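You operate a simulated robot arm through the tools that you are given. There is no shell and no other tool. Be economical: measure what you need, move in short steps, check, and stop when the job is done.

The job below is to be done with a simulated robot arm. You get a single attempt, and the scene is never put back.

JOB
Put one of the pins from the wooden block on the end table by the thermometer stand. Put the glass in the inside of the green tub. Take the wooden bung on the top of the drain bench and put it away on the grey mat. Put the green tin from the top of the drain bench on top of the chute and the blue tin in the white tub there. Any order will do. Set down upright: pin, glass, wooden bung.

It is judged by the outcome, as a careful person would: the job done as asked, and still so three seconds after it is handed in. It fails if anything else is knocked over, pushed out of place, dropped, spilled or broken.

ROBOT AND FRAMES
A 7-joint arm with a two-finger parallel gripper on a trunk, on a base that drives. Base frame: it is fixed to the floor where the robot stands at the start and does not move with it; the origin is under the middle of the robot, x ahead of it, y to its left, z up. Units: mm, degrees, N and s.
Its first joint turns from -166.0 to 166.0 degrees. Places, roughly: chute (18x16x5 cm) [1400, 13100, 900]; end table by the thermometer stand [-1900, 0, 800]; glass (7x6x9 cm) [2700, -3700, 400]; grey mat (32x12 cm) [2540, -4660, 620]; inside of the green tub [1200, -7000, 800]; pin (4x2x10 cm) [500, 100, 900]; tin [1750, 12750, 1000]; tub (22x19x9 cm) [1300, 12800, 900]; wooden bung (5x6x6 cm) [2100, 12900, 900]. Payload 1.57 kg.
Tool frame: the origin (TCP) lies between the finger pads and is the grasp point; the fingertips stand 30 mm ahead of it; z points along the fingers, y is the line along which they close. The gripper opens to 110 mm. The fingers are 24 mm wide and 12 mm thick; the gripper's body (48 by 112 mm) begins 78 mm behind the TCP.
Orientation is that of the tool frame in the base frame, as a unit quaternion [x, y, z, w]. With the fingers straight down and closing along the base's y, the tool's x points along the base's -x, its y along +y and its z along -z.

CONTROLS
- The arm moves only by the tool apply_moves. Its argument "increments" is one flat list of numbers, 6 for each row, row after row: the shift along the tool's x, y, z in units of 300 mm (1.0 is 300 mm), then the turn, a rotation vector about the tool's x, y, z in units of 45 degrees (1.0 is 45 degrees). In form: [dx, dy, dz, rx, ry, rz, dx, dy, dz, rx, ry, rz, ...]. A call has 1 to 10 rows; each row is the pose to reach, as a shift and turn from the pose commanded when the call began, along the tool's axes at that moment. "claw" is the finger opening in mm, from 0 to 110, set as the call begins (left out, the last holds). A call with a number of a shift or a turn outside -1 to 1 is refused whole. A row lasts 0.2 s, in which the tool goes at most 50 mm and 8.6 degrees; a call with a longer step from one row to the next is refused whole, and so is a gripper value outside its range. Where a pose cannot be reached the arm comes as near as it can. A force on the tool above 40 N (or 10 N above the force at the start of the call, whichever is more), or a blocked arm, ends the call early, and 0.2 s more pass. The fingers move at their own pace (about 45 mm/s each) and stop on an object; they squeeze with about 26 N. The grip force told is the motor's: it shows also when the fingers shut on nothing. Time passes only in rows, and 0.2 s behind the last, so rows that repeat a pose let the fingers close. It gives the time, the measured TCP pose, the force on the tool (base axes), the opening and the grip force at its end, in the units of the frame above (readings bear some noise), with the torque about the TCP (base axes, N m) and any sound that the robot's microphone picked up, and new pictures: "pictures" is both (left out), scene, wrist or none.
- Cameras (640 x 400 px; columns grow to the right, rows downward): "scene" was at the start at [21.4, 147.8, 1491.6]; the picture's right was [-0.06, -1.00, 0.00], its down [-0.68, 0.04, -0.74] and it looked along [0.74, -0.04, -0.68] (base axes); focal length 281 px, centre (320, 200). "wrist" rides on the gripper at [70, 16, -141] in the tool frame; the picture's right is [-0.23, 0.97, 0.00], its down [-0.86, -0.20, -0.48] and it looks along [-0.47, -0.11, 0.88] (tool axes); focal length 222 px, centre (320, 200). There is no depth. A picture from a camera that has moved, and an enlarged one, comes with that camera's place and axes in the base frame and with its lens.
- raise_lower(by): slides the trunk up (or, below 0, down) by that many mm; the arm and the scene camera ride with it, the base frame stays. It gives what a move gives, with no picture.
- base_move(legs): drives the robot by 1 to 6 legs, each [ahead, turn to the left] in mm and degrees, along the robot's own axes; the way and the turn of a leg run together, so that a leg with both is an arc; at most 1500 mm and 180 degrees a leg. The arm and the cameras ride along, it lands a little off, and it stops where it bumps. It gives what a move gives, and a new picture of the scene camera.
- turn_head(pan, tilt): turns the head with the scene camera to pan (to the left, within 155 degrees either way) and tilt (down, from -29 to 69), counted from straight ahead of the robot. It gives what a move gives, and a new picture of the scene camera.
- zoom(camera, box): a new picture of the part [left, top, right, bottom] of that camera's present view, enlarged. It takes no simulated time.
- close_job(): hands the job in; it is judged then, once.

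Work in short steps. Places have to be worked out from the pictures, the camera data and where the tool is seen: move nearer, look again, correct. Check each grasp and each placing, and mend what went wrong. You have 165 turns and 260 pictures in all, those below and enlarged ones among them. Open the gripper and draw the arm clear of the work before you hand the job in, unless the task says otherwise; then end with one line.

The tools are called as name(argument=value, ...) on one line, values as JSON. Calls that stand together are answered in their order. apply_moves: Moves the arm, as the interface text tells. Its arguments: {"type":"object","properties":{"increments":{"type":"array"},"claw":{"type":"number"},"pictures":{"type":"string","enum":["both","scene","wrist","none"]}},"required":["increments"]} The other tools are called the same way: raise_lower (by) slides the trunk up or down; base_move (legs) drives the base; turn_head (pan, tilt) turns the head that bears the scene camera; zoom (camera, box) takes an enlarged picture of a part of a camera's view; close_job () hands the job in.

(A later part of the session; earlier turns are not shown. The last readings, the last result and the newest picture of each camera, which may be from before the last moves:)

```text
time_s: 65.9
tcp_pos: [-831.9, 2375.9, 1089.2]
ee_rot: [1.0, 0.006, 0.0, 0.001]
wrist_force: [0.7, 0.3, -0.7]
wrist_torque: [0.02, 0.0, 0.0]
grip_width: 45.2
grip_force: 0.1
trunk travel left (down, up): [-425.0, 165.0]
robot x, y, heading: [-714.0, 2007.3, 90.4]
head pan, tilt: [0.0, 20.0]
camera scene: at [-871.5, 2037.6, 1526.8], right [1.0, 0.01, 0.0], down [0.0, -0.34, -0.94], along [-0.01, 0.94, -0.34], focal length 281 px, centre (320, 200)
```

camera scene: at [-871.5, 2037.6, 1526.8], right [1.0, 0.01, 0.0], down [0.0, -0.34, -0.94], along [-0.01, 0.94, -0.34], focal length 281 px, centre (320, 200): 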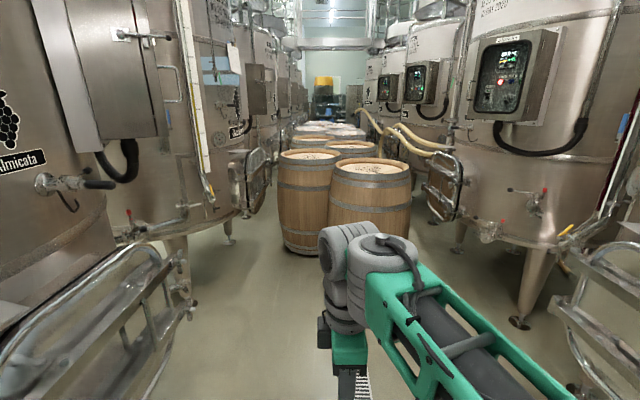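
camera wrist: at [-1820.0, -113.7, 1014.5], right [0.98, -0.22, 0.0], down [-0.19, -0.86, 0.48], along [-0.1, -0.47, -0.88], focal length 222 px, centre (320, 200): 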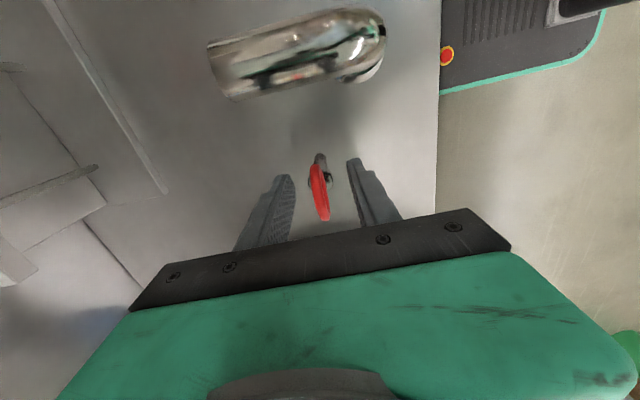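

Two files of barrels occupy the corridor. I'll zoom to judge the gaps at each side.

zoom(camera="scene", box=[200, 60, 340, 260])

zoom(camera="scene", box=[330, 60, 530, 260])

turn_head(pan=0, tilt=60)

```text
2.00 times, centred on (270, 160) of scene
camera zoom: at [-871.5, 2037.6, 1526.8], right [1.0, 0.01, 0.0], down [0.0, -0.34, -0.94], along [-0.01, 0.94, -0.34], focal length 562 px, centre (420, 280)
```

zoom: 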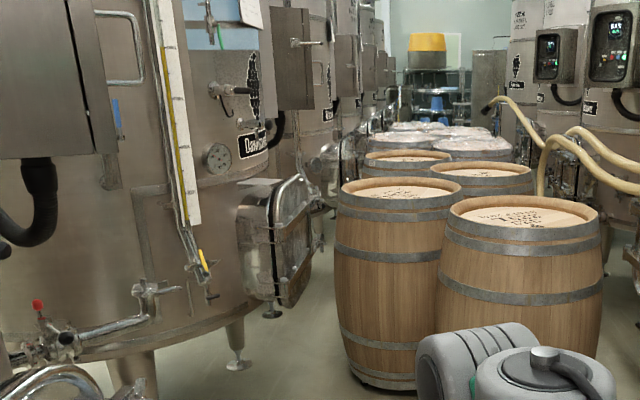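

```text
2.00 times, centred on (430, 160) of scene
camera zoom: at [-871.5, 2037.6, 1526.8], right [1.0, 0.01, 0.0], down [0.0, -0.34, -0.94], along [-0.01, 0.94, -0.34], focal length 562 px, centre (100, 280)
```

zoom: 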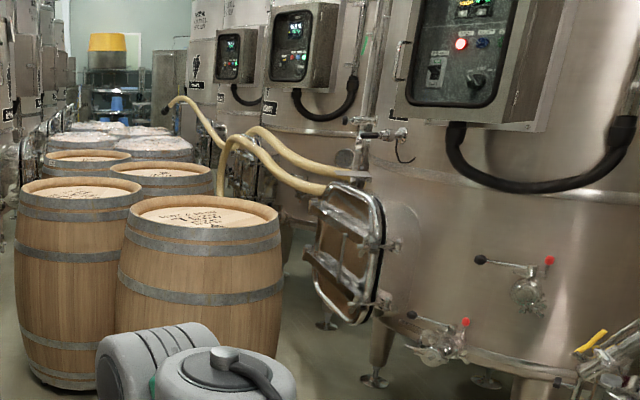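

```text
time_s: 67.0
tcp_pos: [-833.8, 2375.5, 1089.1]
ee_rot: [1.0, 0.005, 0.0, 0.0]
wrist_force: [0.9, 0.0, -0.2]
wrist_torque: [-0.01, 0.02, 0.02]
grip_width: 45.0
grip_force: 0.1
trunk travel left (down, up): [-425.0, 165.0]
robot x, y, heading: [-715.2, 2007.6, 90.7]
head pan, tilt: [0.0, 60.0]
camera scene: at [-871.2, 2011.1, 1468.7], right [1.0, 0.01, 0.0], down [0.01, -0.87, -0.5], along [-0.01, 0.5, -0.87], focal length 281 px, centre (320, 200)
```

scene: 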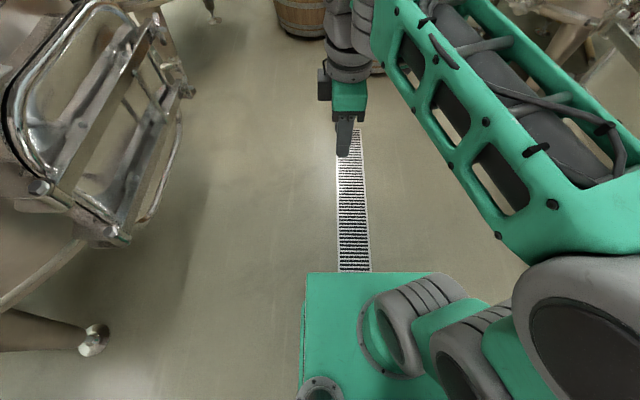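

Neither gap by the barrels is wide enough: about 110 mm on the left and 250 mm on the right, against a base roughly 420–500 mm wide. The wall beyond the right-hand tanks lies near x ≈ 3240, so a way round behind them from the south looks likely. I'll go back south and look.

base_move(legs=[[0, -180], [1500, 0], [1500, 0], [500, 0]])

turn_head(pan=50, tilt=15)

turn_head(pan=110, tilt=15)

```text
time_s: 91.3
tcp_pos: [-608.4, -1867.1, 1091.1]
ee_rot: [0.007, 1.0, -0.001, 0.001]
wrist_force: [-0.5, 0.8, 0.2]
wrist_torque: [-0.02, 0.02, -0.01]
grip_width: 45.2
grip_force: 0.1
trunk travel left (down, up): [-425.0, 165.0]
robot x, y, heading: [-717.2, -1498.9, -91.0]
head pan, tilt: [0.0, 60.0]
camera scene: at [-564.3, -1506.9, 1468.6], right [-1.0, 0.01, 0.0], down [0.01, 0.87, -0.5], along [-0.01, -0.5, -0.87], focal length 281 px, centre (320, 200)
```

scene: 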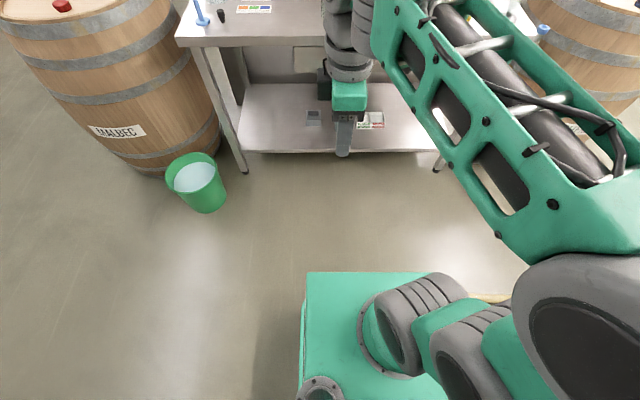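

```text
time_s: 92.5
tcp_pos: [-609.3, -1866.1, 1090.8]
ee_rot: [0.008, 1.0, 0.001, 0.0]
wrist_force: [0.1, 0.3, -0.5]
wrist_torque: [-0.01, -0.01, -0.01]
grip_width: 45.0
grip_force: 0.1
trunk travel left (down, up): [-425.0, 165.0]
robot x, y, heading: [-718.0, -1495.3, -90.9]
head pan, tilt: [50.0, 15.0]
camera scene: at [-492.8, -1501.3, 1534.8], right [-0.65, -0.76, 0.0], down [-0.2, 0.17, -0.97], along [0.73, -0.63, -0.26], focal length 281 px, centre (320, 200)
```

scene: 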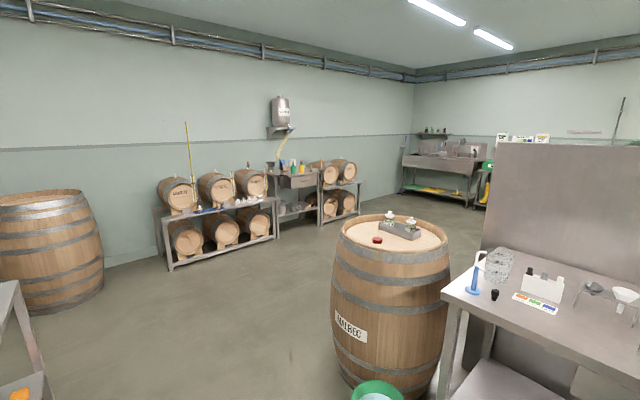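

```text
time_s: 93.8
tcp_pos: [-608.5, -1865.4, 1089.6]
ee_rot: [0.007, 1.0, 0.0, 0.0]
wrist_force: [0.8, 0.2, -0.6]
wrist_torque: [0.03, 0.01, -0.01]
grip_width: 45.2
grip_force: 0.1
trunk travel left (down, up): [-425.0, 165.0]
robot x, y, heading: [-716.9, -1495.0, -90.9]
head pan, tilt: [110.0, 15.0]
camera scene: at [-475.2, -1409.5, 1534.9], right [0.33, -0.94, 0.0], down [-0.24, -0.09, -0.97], along [0.91, 0.32, -0.26], focal length 281 px, centre (320, 200)
```

scene: 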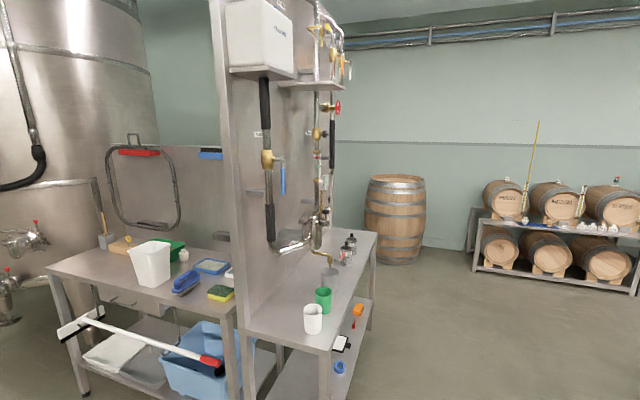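

There is open floor to the east, between the bench's end (x ≈ 1350) and a barrel (x ≈ 2170 and beyond). I'll drive there along y ≈ -1680.

base_move(legs=[[190, 0], [0, 91], [1500, 0], [1000, 0]])

turn_head(pan=90, tilt=20)

turn_head(pan=-40, tilt=20)

```text
time_s: 111.1
tcp_pos: [2161.5, -1551.7, 1088.8]
ee_rot: [0.71, -0.704, 0.001, 0.0]
wrist_force: [-0.3, 0.1, 0.5]
wrist_torque: [-0.01, -0.01, -0.02]
grip_width: 45.2
grip_force: 0.1
trunk travel left (down, up): [-425.0, 165.0]
robot x, y, heading: [1796.9, -1667.5, 0.5]
head pan, tilt: [110.0, 15.0]
camera scene: at [1697.2, -1429.4, 1534.9], right [0.94, 0.35, 0.0], down [0.09, -0.24, -0.97], along [-0.34, 0.9, -0.26], focal length 281 px, centre (320, 200)
```

scene: 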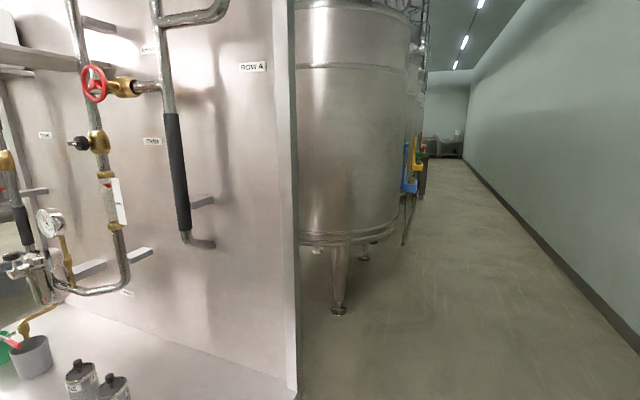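

```text
time_s: 111.9
tcp_pos: [2161.9, -1551.4, 1089.6]
ee_rot: [0.71, -0.704, 0.0, 0.0]
wrist_force: [0.2, 0.1, 0.2]
wrist_torque: [0.0, 0.02, -0.01]
grip_width: 44.8
grip_force: 0.1
trunk travel left (down, up): [-425.0, 165.0]
robot x, y, heading: [1796.4, -1667.6, 0.5]
head pan, tilt: [90.0, 20.0]
camera scene: at [1729.0, -1423.7, 1526.8], right [1.0, 0.01, 0.0], down [0.0, -0.34, -0.94], along [-0.01, 0.94, -0.34], focal length 281 px, centre (320, 200)
```

scene: 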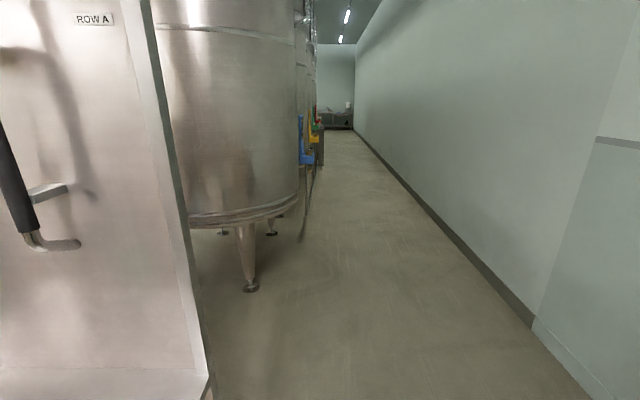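

```text
time_s: 114.0
tcp_pos: [2160.4, -1552.0, 1090.5]
ee_rot: [0.711, -0.704, -0.001, 0.0]
wrist_force: [0.7, 0.5, -0.3]
wrist_torque: [0.0, 0.01, -0.03]
grip_width: 45.2
grip_force: 0.0
trunk travel left (down, up): [-425.0, 165.0]
robot x, y, heading: [1794.0, -1666.7, 0.8]
head pan, tilt: [-40.0, 20.0]
camera scene: at [1802.0, -1576.0, 1526.8], right [-0.63, -0.77, 0.0], down [-0.26, 0.22, -0.94], along [0.73, -0.6, -0.34], focal length 281 px, centre (320, 200)
```

scene: 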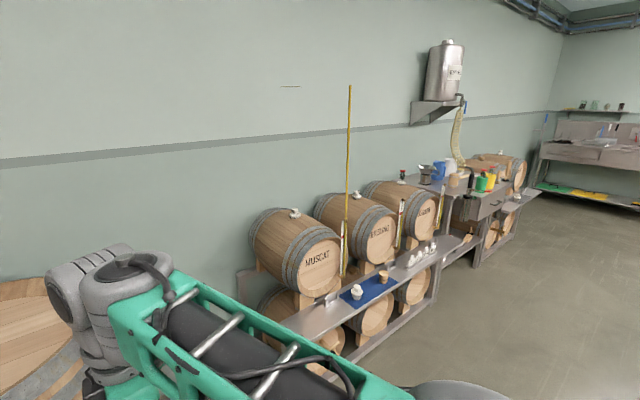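

A clear aisle about 1.5 m wide runs north behind the tanks to a bench at the far end. I'll drive up it.

base_move(legs=[[0, 89], [1500, 0], [0, -16], [1500, 0], [0, 16], [1500, 0]])

turn_head(pan=0, tilt=18)

```text
time_s: 141.2
tcp_pos: [2264.6, 3140.5, 1088.9]
ee_rot: [1.0, -0.013, 0.0, 0.0]
wrist_force: [0.1, 1.1, -0.5]
wrist_torque: [-0.06, 0.03, 0.0]
grip_width: 45.0
grip_force: 0.0
trunk travel left (down, up): [-425.0, 165.0]
robot x, y, heading: [2364.5, 2767.9, 88.6]
head pan, tilt: [-40.0, 20.0]
camera scene: at [2271.1, 2781.6, 1526.8], right [0.75, -0.66, 0.0], down [-0.23, -0.26, -0.94], along [0.62, 0.7, -0.34], focal length 281 px, centre (320, 200)
```

scene: 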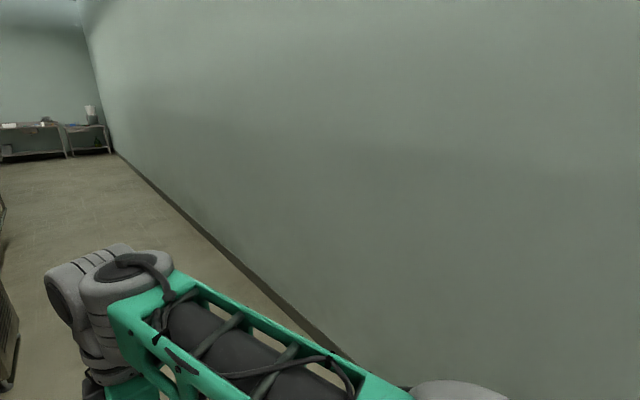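

```text
time_s: 142.2
tcp_pos: [2263.7, 3140.9, 1089.8]
ee_rot: [1.0, -0.014, 0.0, 0.001]
wrist_force: [0.0, -0.2, -0.1]
wrist_torque: [-0.01, 0.02, 0.0]
grip_width: 45.1
grip_force: 0.0
trunk travel left (down, up): [-425.0, 165.0]
robot x, y, heading: [2369.2, 2768.3, 88.5]
head pan, tilt: [0.0, 18.0]
camera scene: at [2211.9, 2805.3, 1530.0], right [1.0, -0.03, 0.0], down [-0.01, -0.31, -0.95], along [0.03, 0.95, -0.31], focal length 281 px, centre (320, 200)
```

scene: 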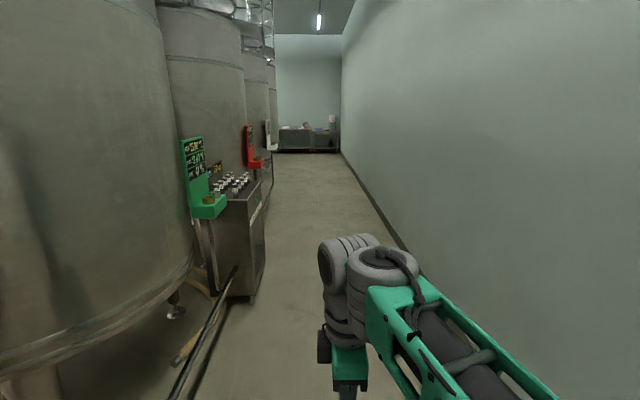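

The way is clear. I'll straighten slightly and drive 7.5 m.

base_move(legs=[[0, 2.5], [1500, 0], [1500, 0], [1500, 0], [1500, 0], [1500, 0]])

zoom(camera="scene", box=[160, 80, 480, 280])

```text
time_s: 178.2
tcp_pos: [2175.8, 10646.9, 1090.3]
ee_rot: [1.0, -0.001, 0.0, 0.0]
wrist_force: [-0.2, -1.1, -0.1]
wrist_torque: [-0.01, 0.02, 0.01]
grip_width: 44.9
grip_force: 0.1
trunk travel left (down, up): [-425.0, 165.0]
robot x, y, heading: [2287.4, 10277.3, 89.9]
head pan, tilt: [0.0, 18.0]
camera scene: at [2133.3, 10310.1, 1530.0], right [1.0, 0.0, 0.0], down [0.0, -0.31, -0.95], along [0.0, 0.95, -0.31], focal length 281 px, centre (320, 200)
```

scene: 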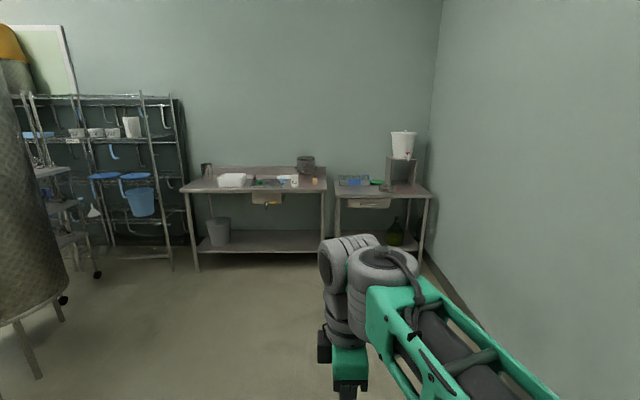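

```text
2.00 times, centred on (320, 180) of scene
camera zoom: at [2133.3, 10310.1, 1530.0], right [1.0, 0.0, 0.0], down [0.0, -0.31, -0.95], along [0.0, 0.95, -0.31], focal length 562 px, centre (320, 240)
```

zoom: 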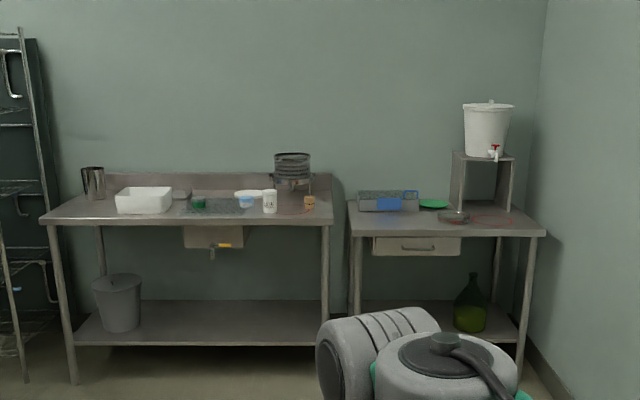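

The bench spans x 1044–2180 with its front at y ≈ 12470. I can see a white tub, a chute or tray at the back left, tins in the middle and the small bung at the right. I'll move closer, in front of its middle.

base_move(legs=[[0, 20], [1500, 0], [0, -20]])

turn_head(pan=0, tilt=32)

zoom(camera="scene", box=[120, 100, 440, 300])

```text
time_s: 187.8
tcp_pos: [1662.8, 12049.9, 1090.0]
ee_rot: [1.0, 0.001, 0.0, 0.0]
wrist_force: [1.0, -0.3, 0.1]
wrist_torque: [-0.02, -0.05, -0.01]
grip_width: 45.0
grip_force: 0.1
trunk travel left (down, up): [-425.0, 165.0]
robot x, y, heading: [1781.6, 11677.3, 90.4]
head pan, tilt: [0.0, 18.0]
camera scene: at [1621.7, 11712.1, 1530.0], right [1.0, 0.0, 0.0], down [0.0, -0.31, -0.95], along [0.0, 0.95, -0.31], focal length 281 px, centre (320, 200)
```

scene: 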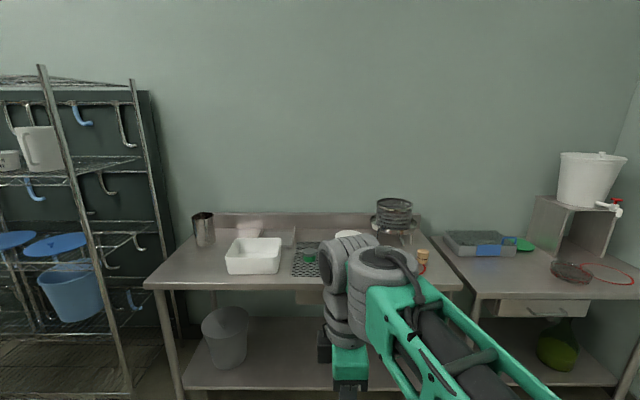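

```text
time_s: 188.6
tcp_pos: [1663.8, 12049.0, 1090.8]
ee_rot: [1.0, 0.001, 0.001, 0.0]
wrist_force: [-0.1, 0.8, -0.5]
wrist_torque: [0.0, 0.01, -0.01]
grip_width: 45.1
grip_force: 0.2
trunk travel left (down, up): [-425.0, 165.0]
robot x, y, heading: [1781.3, 11680.7, 90.0]
head pan, tilt: [0.0, 32.0]
camera scene: at [1621.7, 11708.3, 1507.6], right [1.0, 0.0, 0.0], down [0.0, -0.53, -0.85], along [0.0, 0.85, -0.53], focal length 281 px, centre (320, 200)
```

scene: 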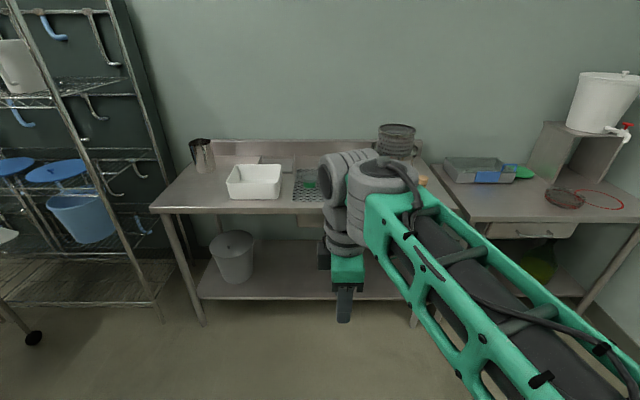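

```text
2.00 times, centred on (280, 200) of scene
camera zoom: at [1621.7, 11708.3, 1507.6], right [1.0, 0.0, 0.0], down [0.0, -0.53, -0.85], along [0.0, 0.85, -0.53], focal length 562 px, centre (400, 200)
```

zoom: 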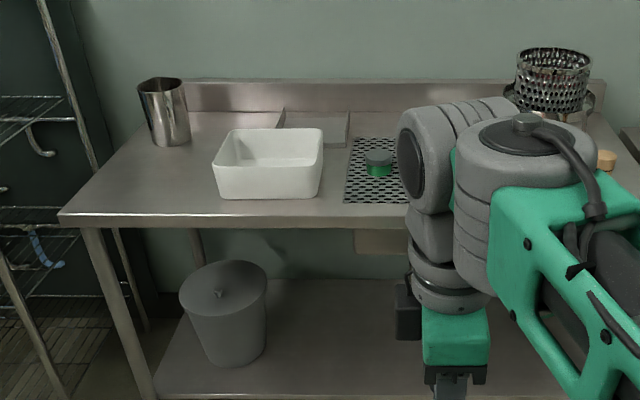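

The bench top is at z ≈ 840 and its front edge at y ≈ 12690. The chute is the shallow metal piece behind the tub. I'll approach to y ≈ 12180 and look with both cameras.

base_move(legs=[[500, 0]])

apply_moves(increments=[0, -0.1, -0.1, 0, 0, 0, 0, -0.2, -0.2, 0, 0, 0], claw=100)

turn_head(pan=0, tilt=50)

```text
time_s: 191.5
tcp_pos: [1659.6, 12550.0, 1089.0]
ee_rot: [1.0, 0.003, 0.001, 0.0]
wrist_force: [-0.5, -0.4, 0.4]
wrist_torque: [0.0, 0.01, 0.02]
grip_width: 44.9
grip_force: 0.0
trunk travel left (down, up): [-425.0, 165.0]
robot x, y, heading: [1780.1, 12182.9, 90.6]
head pan, tilt: [0.0, 32.0]
camera scene: at [1619.7, 12209.1, 1507.5], right [1.0, 0.0, 0.0], down [0.0, -0.53, -0.85], along [0.0, 0.85, -0.53], focal length 281 px, centre (320, 200)
```

scene: 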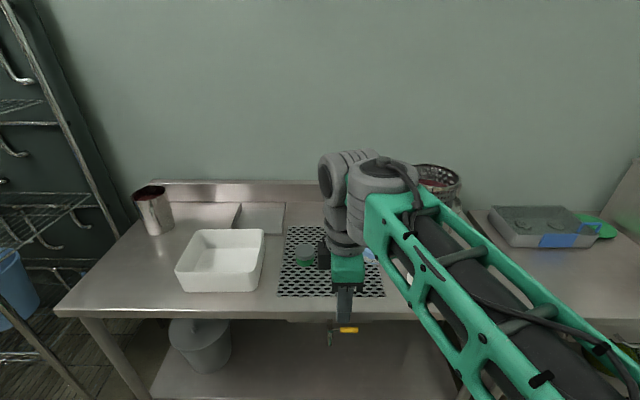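

```text
time_s: 192.1
tcp_pos: [1659.3, 12611.8, 1149.2]
ee_rot: [1.0, 0.003, 0.0, 0.0]
wrist_force: [-0.6, 0.1, 0.4]
wrist_torque: [-0.01, 0.01, -0.01]
grip_width: 96.7
grip_force: 0.0
trunk travel left (down, up): [-425.0, 165.0]
robot x, y, heading: [1775.1, 12180.4, 90.4]
head pan, tilt: [0.0, 32.0]
camera scene: at [1619.7, 12209.5, 1507.5], right [1.0, 0.0, 0.0], down [0.0, -0.53, -0.85], along [0.0, 0.85, -0.53], focal length 281 px, centre (320, 200)
camera wrist: at [1731.9, 12596.3, 1291.2], right [-0.22, -0.97, 0.0], down [-0.86, 0.2, 0.48], along [-0.47, 0.11, -0.88], focal length 222 px, centre (320, 200)
```

scene: 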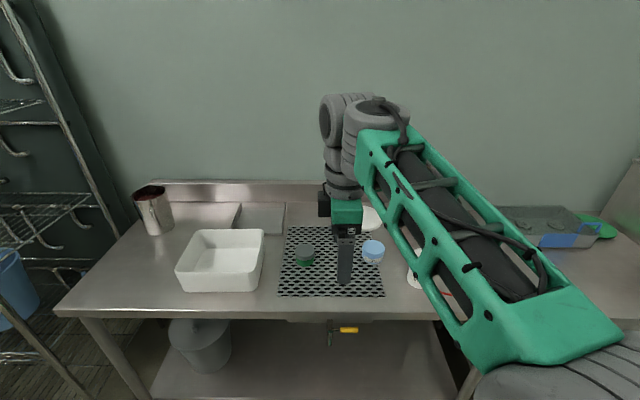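
wrist: 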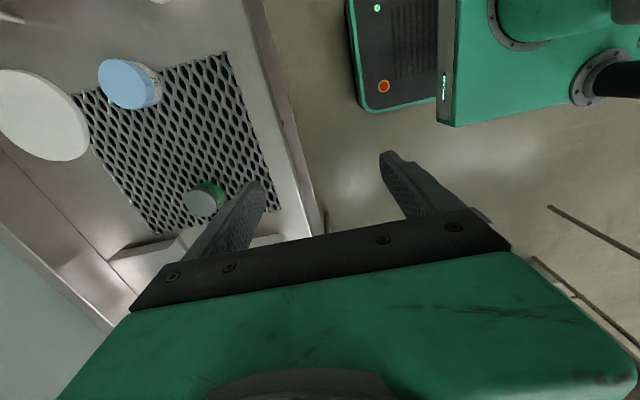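

```text
time_s: 192.9
tcp_pos: [1660.1, 12611.8, 1150.7]
ee_rot: [1.0, 0.003, 0.0, 0.0]
wrist_force: [-0.9, 0.2, 0.0]
wrist_torque: [0.02, 0.02, -0.03]
grip_width: 99.9
grip_force: 0.0
trunk travel left (down, up): [-425.0, 165.0]
robot x, y, heading: [1776.6, 12182.5, 90.5]
head pan, tilt: [0.0, 50.0]
camera scene: at [1619.8, 12196.6, 1481.2], right [1.0, 0.0, 0.0], down [0.0, -0.77, -0.64], along [0.0, 0.64, -0.77], focal length 281 px, centre (320, 200)
```

scene: 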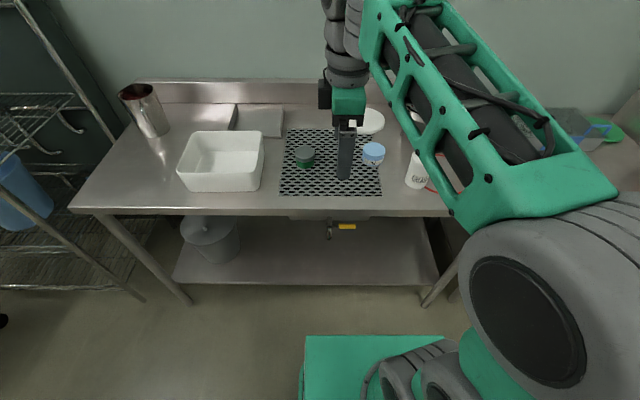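

The green tin's top is near (1572, 12897) and the blue tin's near (1791, 12905); the base front is about 300 mm ahead of its axis. I'll shift the robot to x ≈ 1515, y ≈ 12320 to reach the tins, tub and chute.

base_move(legs=[[-200, 0], [0, -25], [-620, 0], [0, 24.5], [880, 0]])

zoom(camera="scene", box=[120, 60, 480, 260])

```text
time_s: 204.4
tcp_pos: [1401.7, 12736.8, 1148.8]
ee_rot: [1.0, 0.005, 0.001, 0.0]
wrist_force: [-0.2, -0.3, 0.0]
wrist_torque: [0.0, 0.0, 0.0]
grip_width: 99.9
grip_force: 0.1
trunk travel left (down, up): [-425.0, 165.0]
robot x, y, heading: [1518.7, 12310.6, 90.4]
head pan, tilt: [0.0, 50.0]
camera scene: at [1361.1, 12321.6, 1481.2], right [1.0, 0.01, 0.0], down [0.01, -0.77, -0.64], along [-0.01, 0.64, -0.77], focal length 281 px, centre (320, 200)
```

scene: 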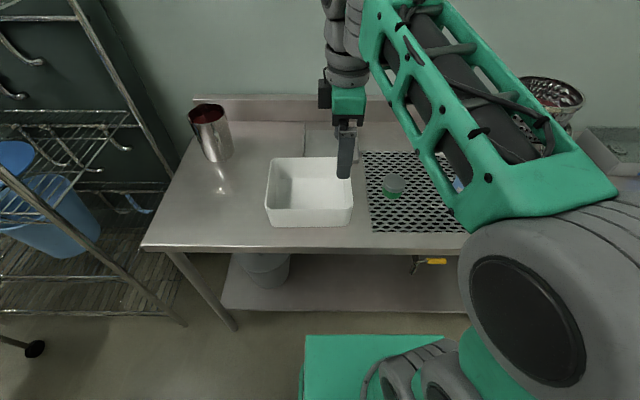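

```text
1.78 times, centred on (300, 160) of scene
camera zoom: at [1361.1, 12321.6, 1481.2], right [1.0, 0.01, 0.0], down [0.01, -0.77, -0.64], along [-0.01, 0.64, -0.77], focal length 500 px, centre (356, 271)
```

zoom: 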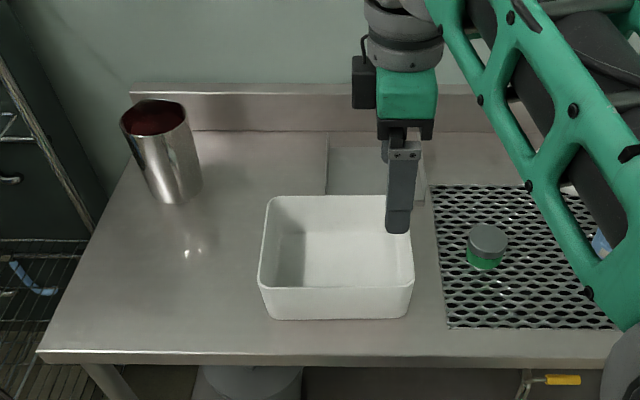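

The green tin triangulates to about (1567, 12887), with its top at z ≈ 885. I'll move above it.

apply_moves(increments=[0.09, -0.08, 0.06, 0, 0, 0, 0.18, -0.16, 0.13, 0, 0, 0, 0.27, -0.25, 0.2, 0, 0, 0, 0.36, -0.33, 0.26, 0, 0, 0, 0.45, -0.41, 0.33, 0, 0, 0, 0.55, -0.5, 0.4, 0, 0, 0])

zoom(camera="wrist", box=[200, 80, 440, 230])

```text
time_s: 205.8
tcp_pos: [1565.6, 12889.0, 1030.2]
ee_rot: [1.0, 0.004, 0.0, 0.0]
wrist_force: [0.1, 0.3, -0.2]
wrist_torque: [0.03, 0.01, 0.02]
grip_width: 100.0
grip_force: 0.1
trunk travel left (down, up): [-425.0, 165.0]
robot x, y, heading: [1516.6, 12303.4, 90.5]
head pan, tilt: [0.0, 50.0]
camera scene: at [1361.2, 12321.8, 1481.2], right [1.0, 0.01, 0.0], down [0.01, -0.77, -0.64], along [-0.01, 0.64, -0.77], focal length 281 px, centre (320, 200)
camera wrist: at [1636.6, 12873.3, 1170.4], right [-0.22, -0.98, 0.0], down [-0.86, 0.19, 0.48], along [-0.47, 0.1, -0.88], focal length 222 px, centre (320, 200)
```

scene: 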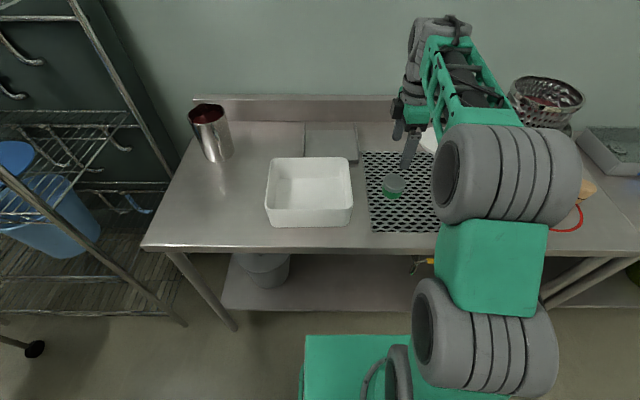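
wrist: 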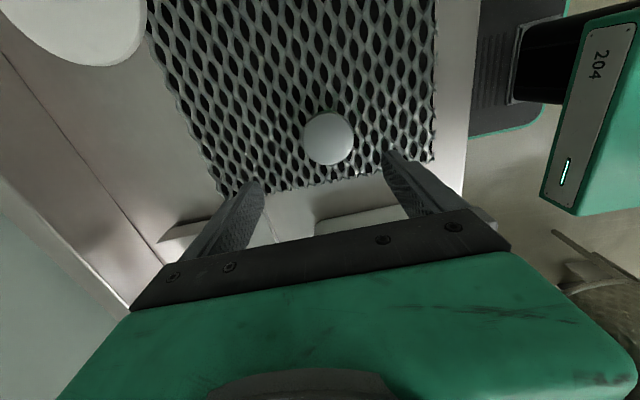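

```text
2.67 times, centred on (320, 155) of wrist
camera zoom: at [1636.6, 12873.3, 1170.4], right [-0.22, -0.98, 0.0], down [-0.86, 0.19, 0.48], along [-0.47, 0.1, -0.88], focal length 592 px, centre (320, 320)
```

zoom: 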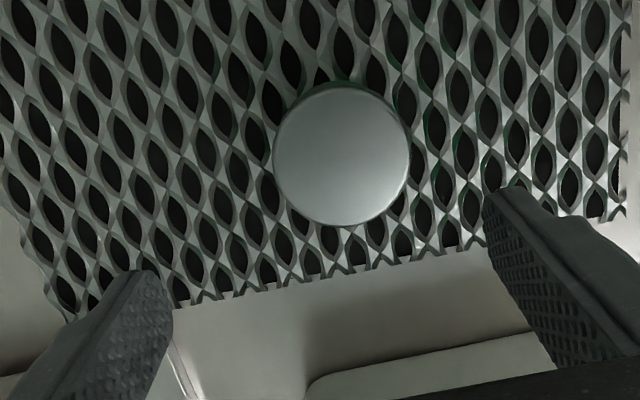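

The tin's top centre refines to (1568, 12878), diameter about 65 mm. I'll lower to z ≈ 905 and check.

apply_moves(increments=[0.01, 0.033, 0.1, 0, 0, 0, 0.01, 0.033, 0.22, 0, 0, 0, 0.01, 0.033, 0.33, 0, 0, 0, 0.01, 0.033, 0.417, 0, 0, 0])

zoom(camera="scene", box=[340, 120, 460, 220])

```text
time_s: 206.8
tcp_pos: [1569.3, 12878.3, 904.0]
ee_rot: [1.0, 0.004, 0.0, -0.001]
wrist_force: [-0.1, -0.1, 0.2]
wrist_torque: [0.01, 0.0, -0.01]
grip_width: 99.8
grip_force: 0.1
trunk travel left (down, up): [-425.0, 165.0]
robot x, y, heading: [1519.1, 12307.2, 90.5]
head pan, tilt: [0.0, 50.0]
camera scene: at [1361.1, 12321.6, 1481.2], right [1.0, 0.01, 0.0], down [0.01, -0.77, -0.64], along [-0.01, 0.64, -0.77], focal length 281 px, centre (320, 200)
camera wrist: at [1639.4, 12862.0, 1046.2], right [-0.22, -0.98, 0.0], down [-0.86, 0.19, 0.48], along [-0.47, 0.11, -0.88], focal length 222 px, centre (320, 200)
```

scene: 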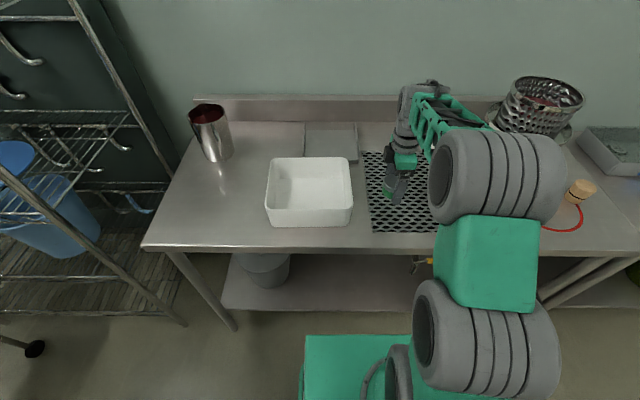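
wrist: 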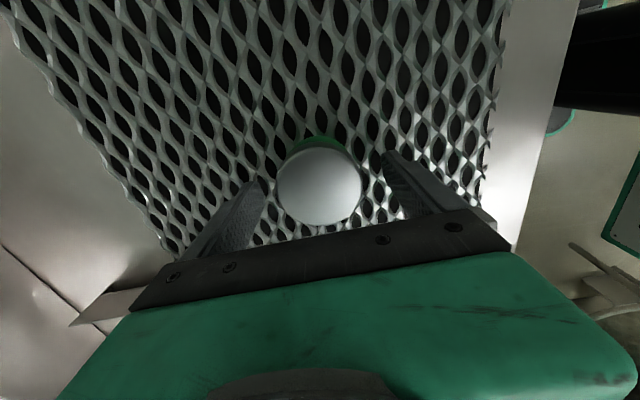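

```text
4.00 times, centred on (400, 170) of scene
camera zoom: at [1361.1, 12321.6, 1481.2], right [1.0, 0.01, 0.0], down [0.01, -0.77, -0.64], along [-0.01, 0.64, -0.77], focal length 1124 px, centre (0, 320)
```

zoom: 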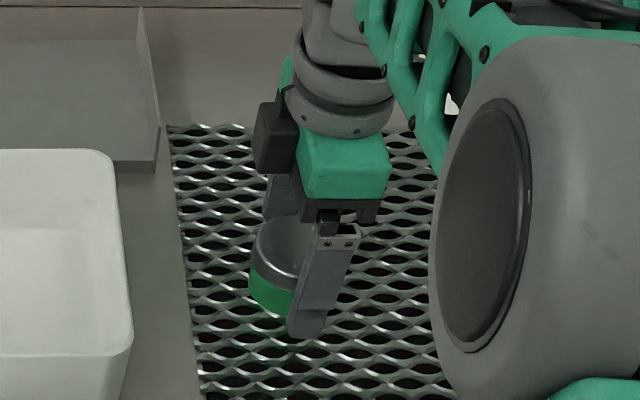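

The tin sits slightly to the -x side. I'll shift by -6 mm, lower to 880 and close.

apply_moves(increments=[-0.02, 0, 0, 0, 0, 0, -0.02, 0, 0.03, 0, 0, 0, -0.02, 0, 0.055, 0, 0, 0, -0.02, 0, 0.08, 0, 0, 0], pictures="none")

apply_moves(increments=[0, 0, 0, 0, 0, 0, 0, 0, 0, 0, 0, 0, 0, 0, 0, 0, 0, 0, 0, 0, 0, 0, 0, 0], claw=30)

```text
time_s: 207.8
tcp_pos: [1561.5, 12880.6, 891.6]
ee_rot: [1.0, 0.005, 0.001, -0.007]
wrist_force: [-0.7, -4.6, 15.8]
wrist_torque: [-1.19, 0.07, -0.07]
grip_width: 105.3
grip_force: 2.2
trunk travel left (down, up): [-425.0, 165.0]
robot x, y, heading: [1513.6, 12308.4, 90.3]
head pan, tilt: [0.0, 50.0]
stopped in row 4: the force on the tool passed its limit (the readings are from after the stop); the commanded pose is now the measured one
```

```text
time_s: 208.4
tcp_pos: [1562.8, 12876.0, 889.9]
ee_rot: [1.0, 0.003, 0.0, -0.003]
wrist_force: [1.0, -14.3, 17.9]
wrist_torque: [-1.11, 0.01, 0.25]
grip_width: 64.2
grip_force: 7.5
trunk travel left (down, up): [-425.0, 165.0]
robot x, y, heading: [1517.6, 12310.0, 90.2]
head pan, tilt: [0.0, 50.0]
stopped in row 3: the force on the tool passed its limit (the readings are from after the stop); the commanded pose is now the measured one
camera scene: at [1361.1, 12319.1, 1481.1], right [1.0, 0.01, 0.0], down [0.01, -0.77, -0.64], along [0.0, 0.64, -0.77], focal length 281 px, centre (320, 200)
camera wrist: at [1633.6, 12860.6, 1031.5], right [-0.22, -0.98, -0.01], down [-0.86, 0.19, 0.48], along [-0.47, 0.11, -0.88], focal length 222 px, centre (320, 200)
```

scene: 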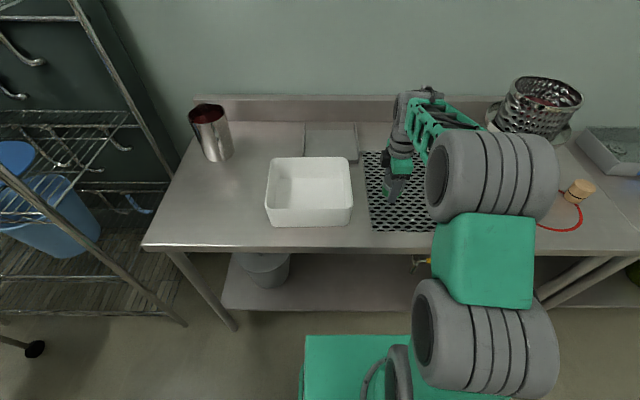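
wrist: 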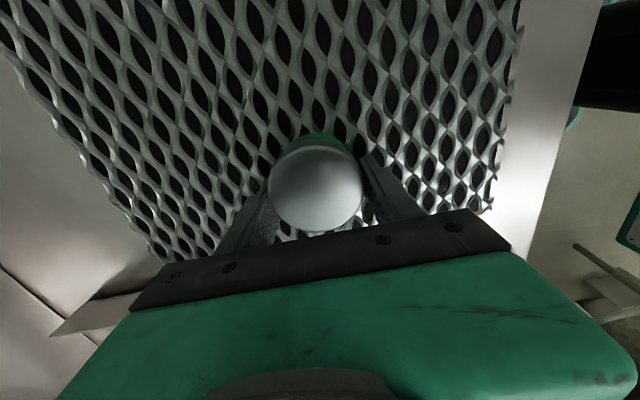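

The fingertips touched the tray (surface z ≈ 858). I'll rise a few mm and complete the grip.

apply_moves(increments=[0, 0, -0.015, 0, 0, 0, 0, 0, -0.02, 0, 0, 0, 0, 0, -0.02, 0, 0, 0, 0, 0, -0.02, 0, 0, 0], claw=30, pictures="none")

zoom(camera="wrist", box=[200, 80, 440, 260])

```text
time_s: 209.4
tcp_pos: [1561.6, 12878.7, 894.3]
ee_rot: [1.0, 0.004, 0.0, -0.001]
wrist_force: [-0.8, 0.2, -1.4]
wrist_torque: [0.0, 0.03, 0.02]
grip_width: 61.2
grip_force: 25.9
trunk travel left (down, up): [-425.0, 165.0]
robot x, y, heading: [1519.1, 12305.4, 90.7]
head pan, tilt: [0.0, 50.0]
```

```text
2.22 times, centred on (320, 170) of wrist
camera zoom: at [1633.3, 12862.4, 1035.4], right [-0.22, -0.98, 0.0], down [-0.86, 0.19, 0.48], along [-0.47, 0.11, -0.88], focal length 494 px, centre (320, 267)
```

zoom: 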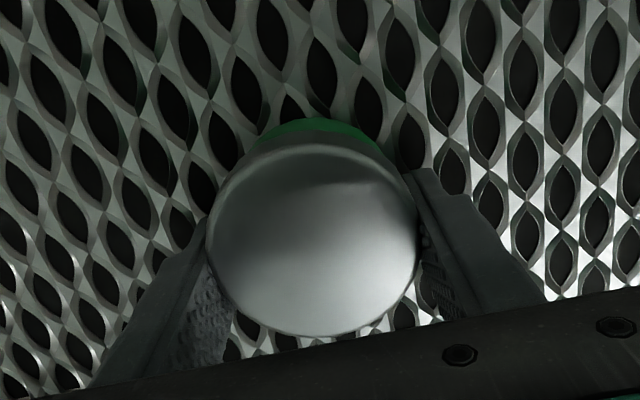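

It's gripped at 61 mm. I'll lift and check.

apply_moves(increments=[0, 0, -0.06, 0, 0, 0, 0, 0, -0.16, 0, 0, 0, 0, 0, -0.3, 0, 0, 0, 0, 0, -0.45, 0, 0, 0, 0, 0, -0.55, 0, 0, 0])

zoom(camera="scene", box=[260, 90, 460, 230])

```text
time_s: 210.7
tcp_pos: [1562.5, 12877.0, 1058.9]
ee_rot: [1.0, 0.003, 0.0, -0.002]
wrist_force: [0.2, -0.2, -0.4]
wrist_torque: [-0.01, 0.01, -0.04]
grip_width: 61.4
grip_force: 26.3
trunk travel left (down, up): [-425.0, 165.0]
robot x, y, heading: [1516.9, 12308.4, 90.3]
head pan, tilt: [0.0, 50.0]
camera scene: at [1361.1, 12321.2, 1481.1], right [1.0, 0.01, 0.0], down [0.01, -0.77, -0.64], along [-0.01, 0.64, -0.77], focal length 281 px, centre (320, 200)
camera wrist: at [1632.9, 12861.2, 1200.7], right [-0.22, -0.98, 0.0], down [-0.86, 0.19, 0.48], along [-0.47, 0.11, -0.88], focal length 222 px, centre (320, 200)
```

scene: 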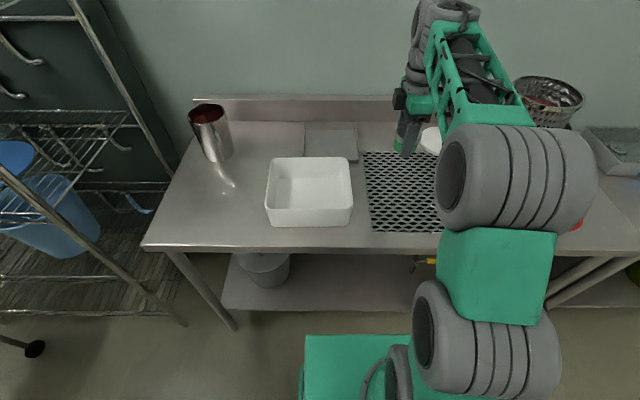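
wrist: 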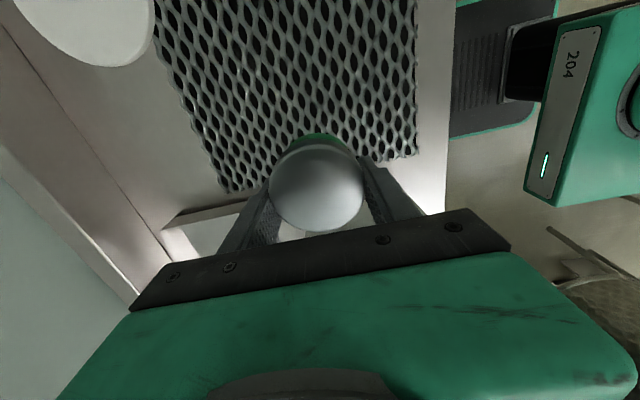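

```text
2.86 times, centred on (360, 160) of scene
camera zoom: at [1361.1, 12321.2, 1481.1], right [1.0, 0.01, 0.0], down [0.01, -0.77, -0.64], along [-0.01, 0.64, -0.77], focal length 803 px, centre (206, 314)
```

zoom: 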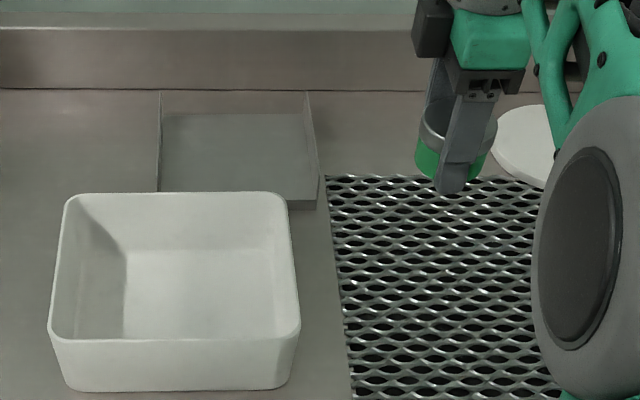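

The green tin is held. The chute lies about 760 mm ahead of the robot's axis, so a straight-down tool can't reach it. I'll put the tin back on the mesh and regrasp it with the tool tilted forward, closing along x, so it stays upright.

apply_moves(increments=[0, 0, 0.15, 0, 0, 0, 0, 0, 0.3, 0, 0, 0, 0, 0, 0.42, 0, 0, 0, 0, 0, 0.5, 0, 0, 0, 0, 0, 0.535, 0, 0, 0, 0, 0, 0.548, 0, 0, 0], pictures="none")

apply_moves(increments=[0, 0, 0, 0, 0, 0, 0, 0, 0, 0, 0, 0, 0, 0, 0, 0, 0, 0], claw=100, pictures="wrist")

```text
time_s: 212.1
tcp_pos: [1563.6, 12879.5, 894.0]
ee_rot: [1.0, 0.004, 0.0, -0.002]
wrist_force: [0.0, 0.2, -1.2]
wrist_torque: [-0.01, 0.03, -0.01]
grip_width: 61.0
grip_force: 26.0
trunk travel left (down, up): [-425.0, 165.0]
robot x, y, heading: [1513.1, 12310.0, 90.6]
head pan, tilt: [0.0, 50.0]
```

```text
time_s: 212.8
tcp_pos: [1563.8, 12879.2, 894.6]
ee_rot: [1.0, 0.003, 0.0, -0.001]
wrist_force: [-0.2, -0.7, -0.1]
wrist_torque: [-0.03, 0.0, 0.0]
grip_width: 100.2
grip_force: 0.0
trunk travel left (down, up): [-425.0, 165.0]
robot x, y, heading: [1515.3, 12304.8, 91.0]
head pan, tilt: [0.0, 50.0]
camera wrist: at [1633.9, 12862.7, 1035.7], right [-0.22, -0.98, 0.0], down [-0.86, 0.19, 0.48], along [-0.47, 0.11, -0.88], focal length 222 px, centre (320, 200)
```

wrist: 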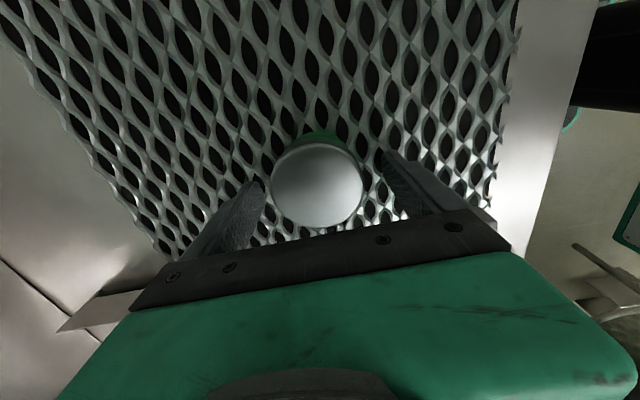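

The tin is back on the mesh at (1563, 12879). I'll lift, retreat a little and start rotating the gripper.

apply_moves(increments=[0, 0, -0.15, 0, 0, 0, 0, 0, -0.3, 0, 0, 0, 0, 0, -0.45, 0, 0, 0, 0, 0.1, -0.55, 0, 0, 0, 0, 0.2, -0.6, 0, 0, 0, 0, 0.3, -0.6, 0, 0, 0], pictures="none")

apply_moves(increments=[0, 0, 0, 0, 0, -0.18, 0, 0, 0, 0, 0, -0.36, 0, 0, 0, 0, 0, -0.54, 0, 0, 0, 0, 0, -0.72, 0, 0, 0, 0, 0, -0.9, 0, 0, 0, 0, 0, -1.0], pictures="none")

apply_moves(increments=[0, 0, 0, 0, 0, -0.18, 0, 0, 0, 0, 0, -0.36, 0, 0, 0, 0, 0, -0.54, 0, 0, 0, 0, 0, -0.72, 0, 0, 0, 0, 0, -0.9, 0, 0, 0, 0, 0, -1.0])

```text
time_s: 214.2
tcp_pos: [1563.8, 12786.4, 1073.7]
ee_rot: [1.0, 0.003, 0.0, -0.002]
wrist_force: [0.0, -0.4, -0.7]
wrist_torque: [-0.02, 0.0, 0.01]
grip_width: 100.0
grip_force: 0.1
trunk travel left (down, up): [-425.0, 165.0]
robot x, y, heading: [1516.7, 12309.3, 90.2]
head pan, tilt: [0.0, 50.0]
```

```text
time_s: 215.7
tcp_pos: [1563.1, 12787.1, 1074.2]
ee_rot: [0.922, 0.388, 0.001, -0.001]
wrist_force: [-0.1, 0.5, -0.4]
wrist_torque: [0.01, 0.0, 0.02]
grip_width: 100.2
grip_force: 0.2
trunk travel left (down, up): [-425.0, 165.0]
robot x, y, heading: [1519.8, 12302.4, 90.4]
head pan, tilt: [0.0, 50.0]
```

```text
time_s: 217.1
tcp_pos: [1563.0, 12786.6, 1075.3]
ee_rot: [0.704, 0.71, 0.002, -0.001]
wrist_force: [0.2, 0.8, -0.2]
wrist_torque: [-0.02, 0.01, 0.04]
grip_width: 100.1
grip_force: 0.1
trunk travel left (down, up): [-425.0, 165.0]
robot x, y, heading: [1515.5, 12306.8, 90.6]
head pan, tilt: [0.0, 50.0]
camera scene: at [1361.1, 12320.9, 1481.2], right [1.0, 0.01, 0.0], down [0.01, -0.77, -0.64], along [-0.01, 0.64, -0.77], focal length 281 px, centre (320, 200)
camera wrist: at [1579.5, 12856.7, 1216.5], right [0.98, -0.22, 0.0], down [-0.19, -0.86, 0.47], along [-0.1, -0.46, -0.88], focal length 222 px, centre (320, 200)
```

scene: 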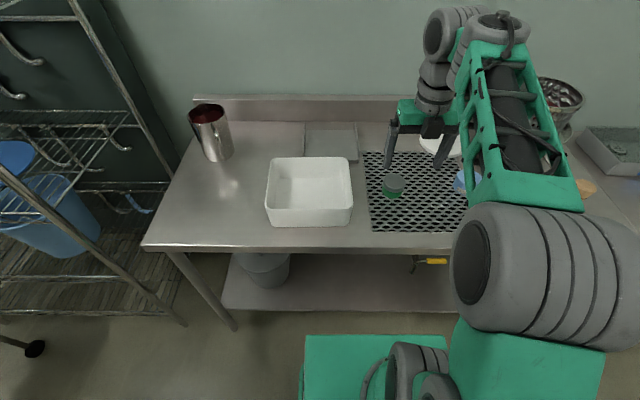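
wrist: 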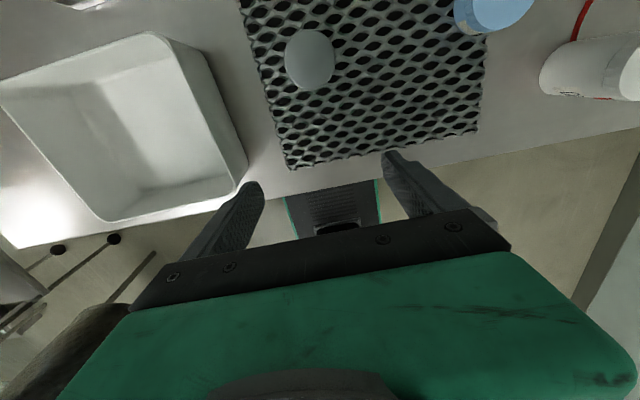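

The orientation is reachable. Now I'll tilt 45° outward about the tool's y (base x).

apply_moves(increments=[0, 0, 0, 0, 0.18, 0, 0, 0, 0, 0, 0.36, 0, 0, 0, 0, 0, 0.54, 0, 0, 0, 0, 0, 0.72, 0, 0, 0, 0, 0, 0.9, 0, 0, 0, 0, 0, 1.0, 0], claw=90)

```text
time_s: 217.9
tcp_pos: [1561.9, 12788.0, 956.8]
ee_rot: [0.705, 0.703, 0.039, -0.087]
wrist_force: [0.1, -1.0, -0.3]
wrist_torque: [0.0, 0.0, 0.01]
grip_width: 90.0
grip_force: 0.1
out of reach, approached as far as the arm can: row 4
trunk travel left (down, up): [-425.0, 165.0]
robot x, y, heading: [1514.3, 12306.1, 90.3]
head pan, tilt: [0.0, 50.0]
stopped in row 4: the arm was blocked; the commanded pose is now the measured one
camera scene: at [1360.9, 12321.1, 1477.4], right [1.0, 0.01, 0.0], down [0.01, -0.77, -0.64], along [0.0, 0.64, -0.77], focal length 281 px, centre (320, 200)
camera wrist: at [1588.2, 12832.3, 1106.2], right [0.97, -0.22, -0.11], down [-0.17, -0.93, 0.33], along [-0.17, -0.3, -0.94], focal length 222 px, centre (320, 200)
```

scene: 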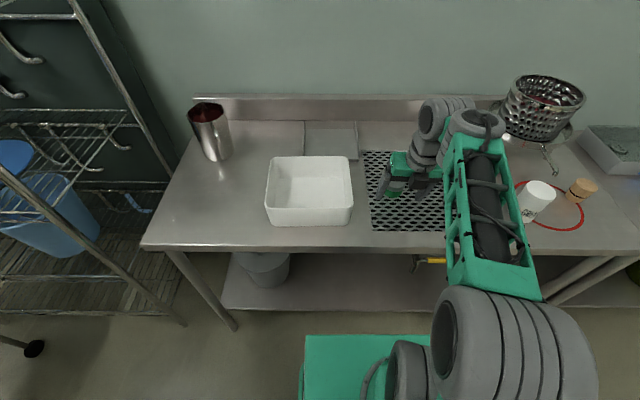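
wrist: 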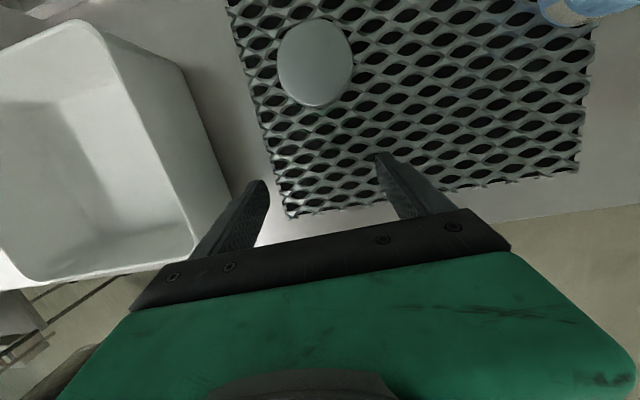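

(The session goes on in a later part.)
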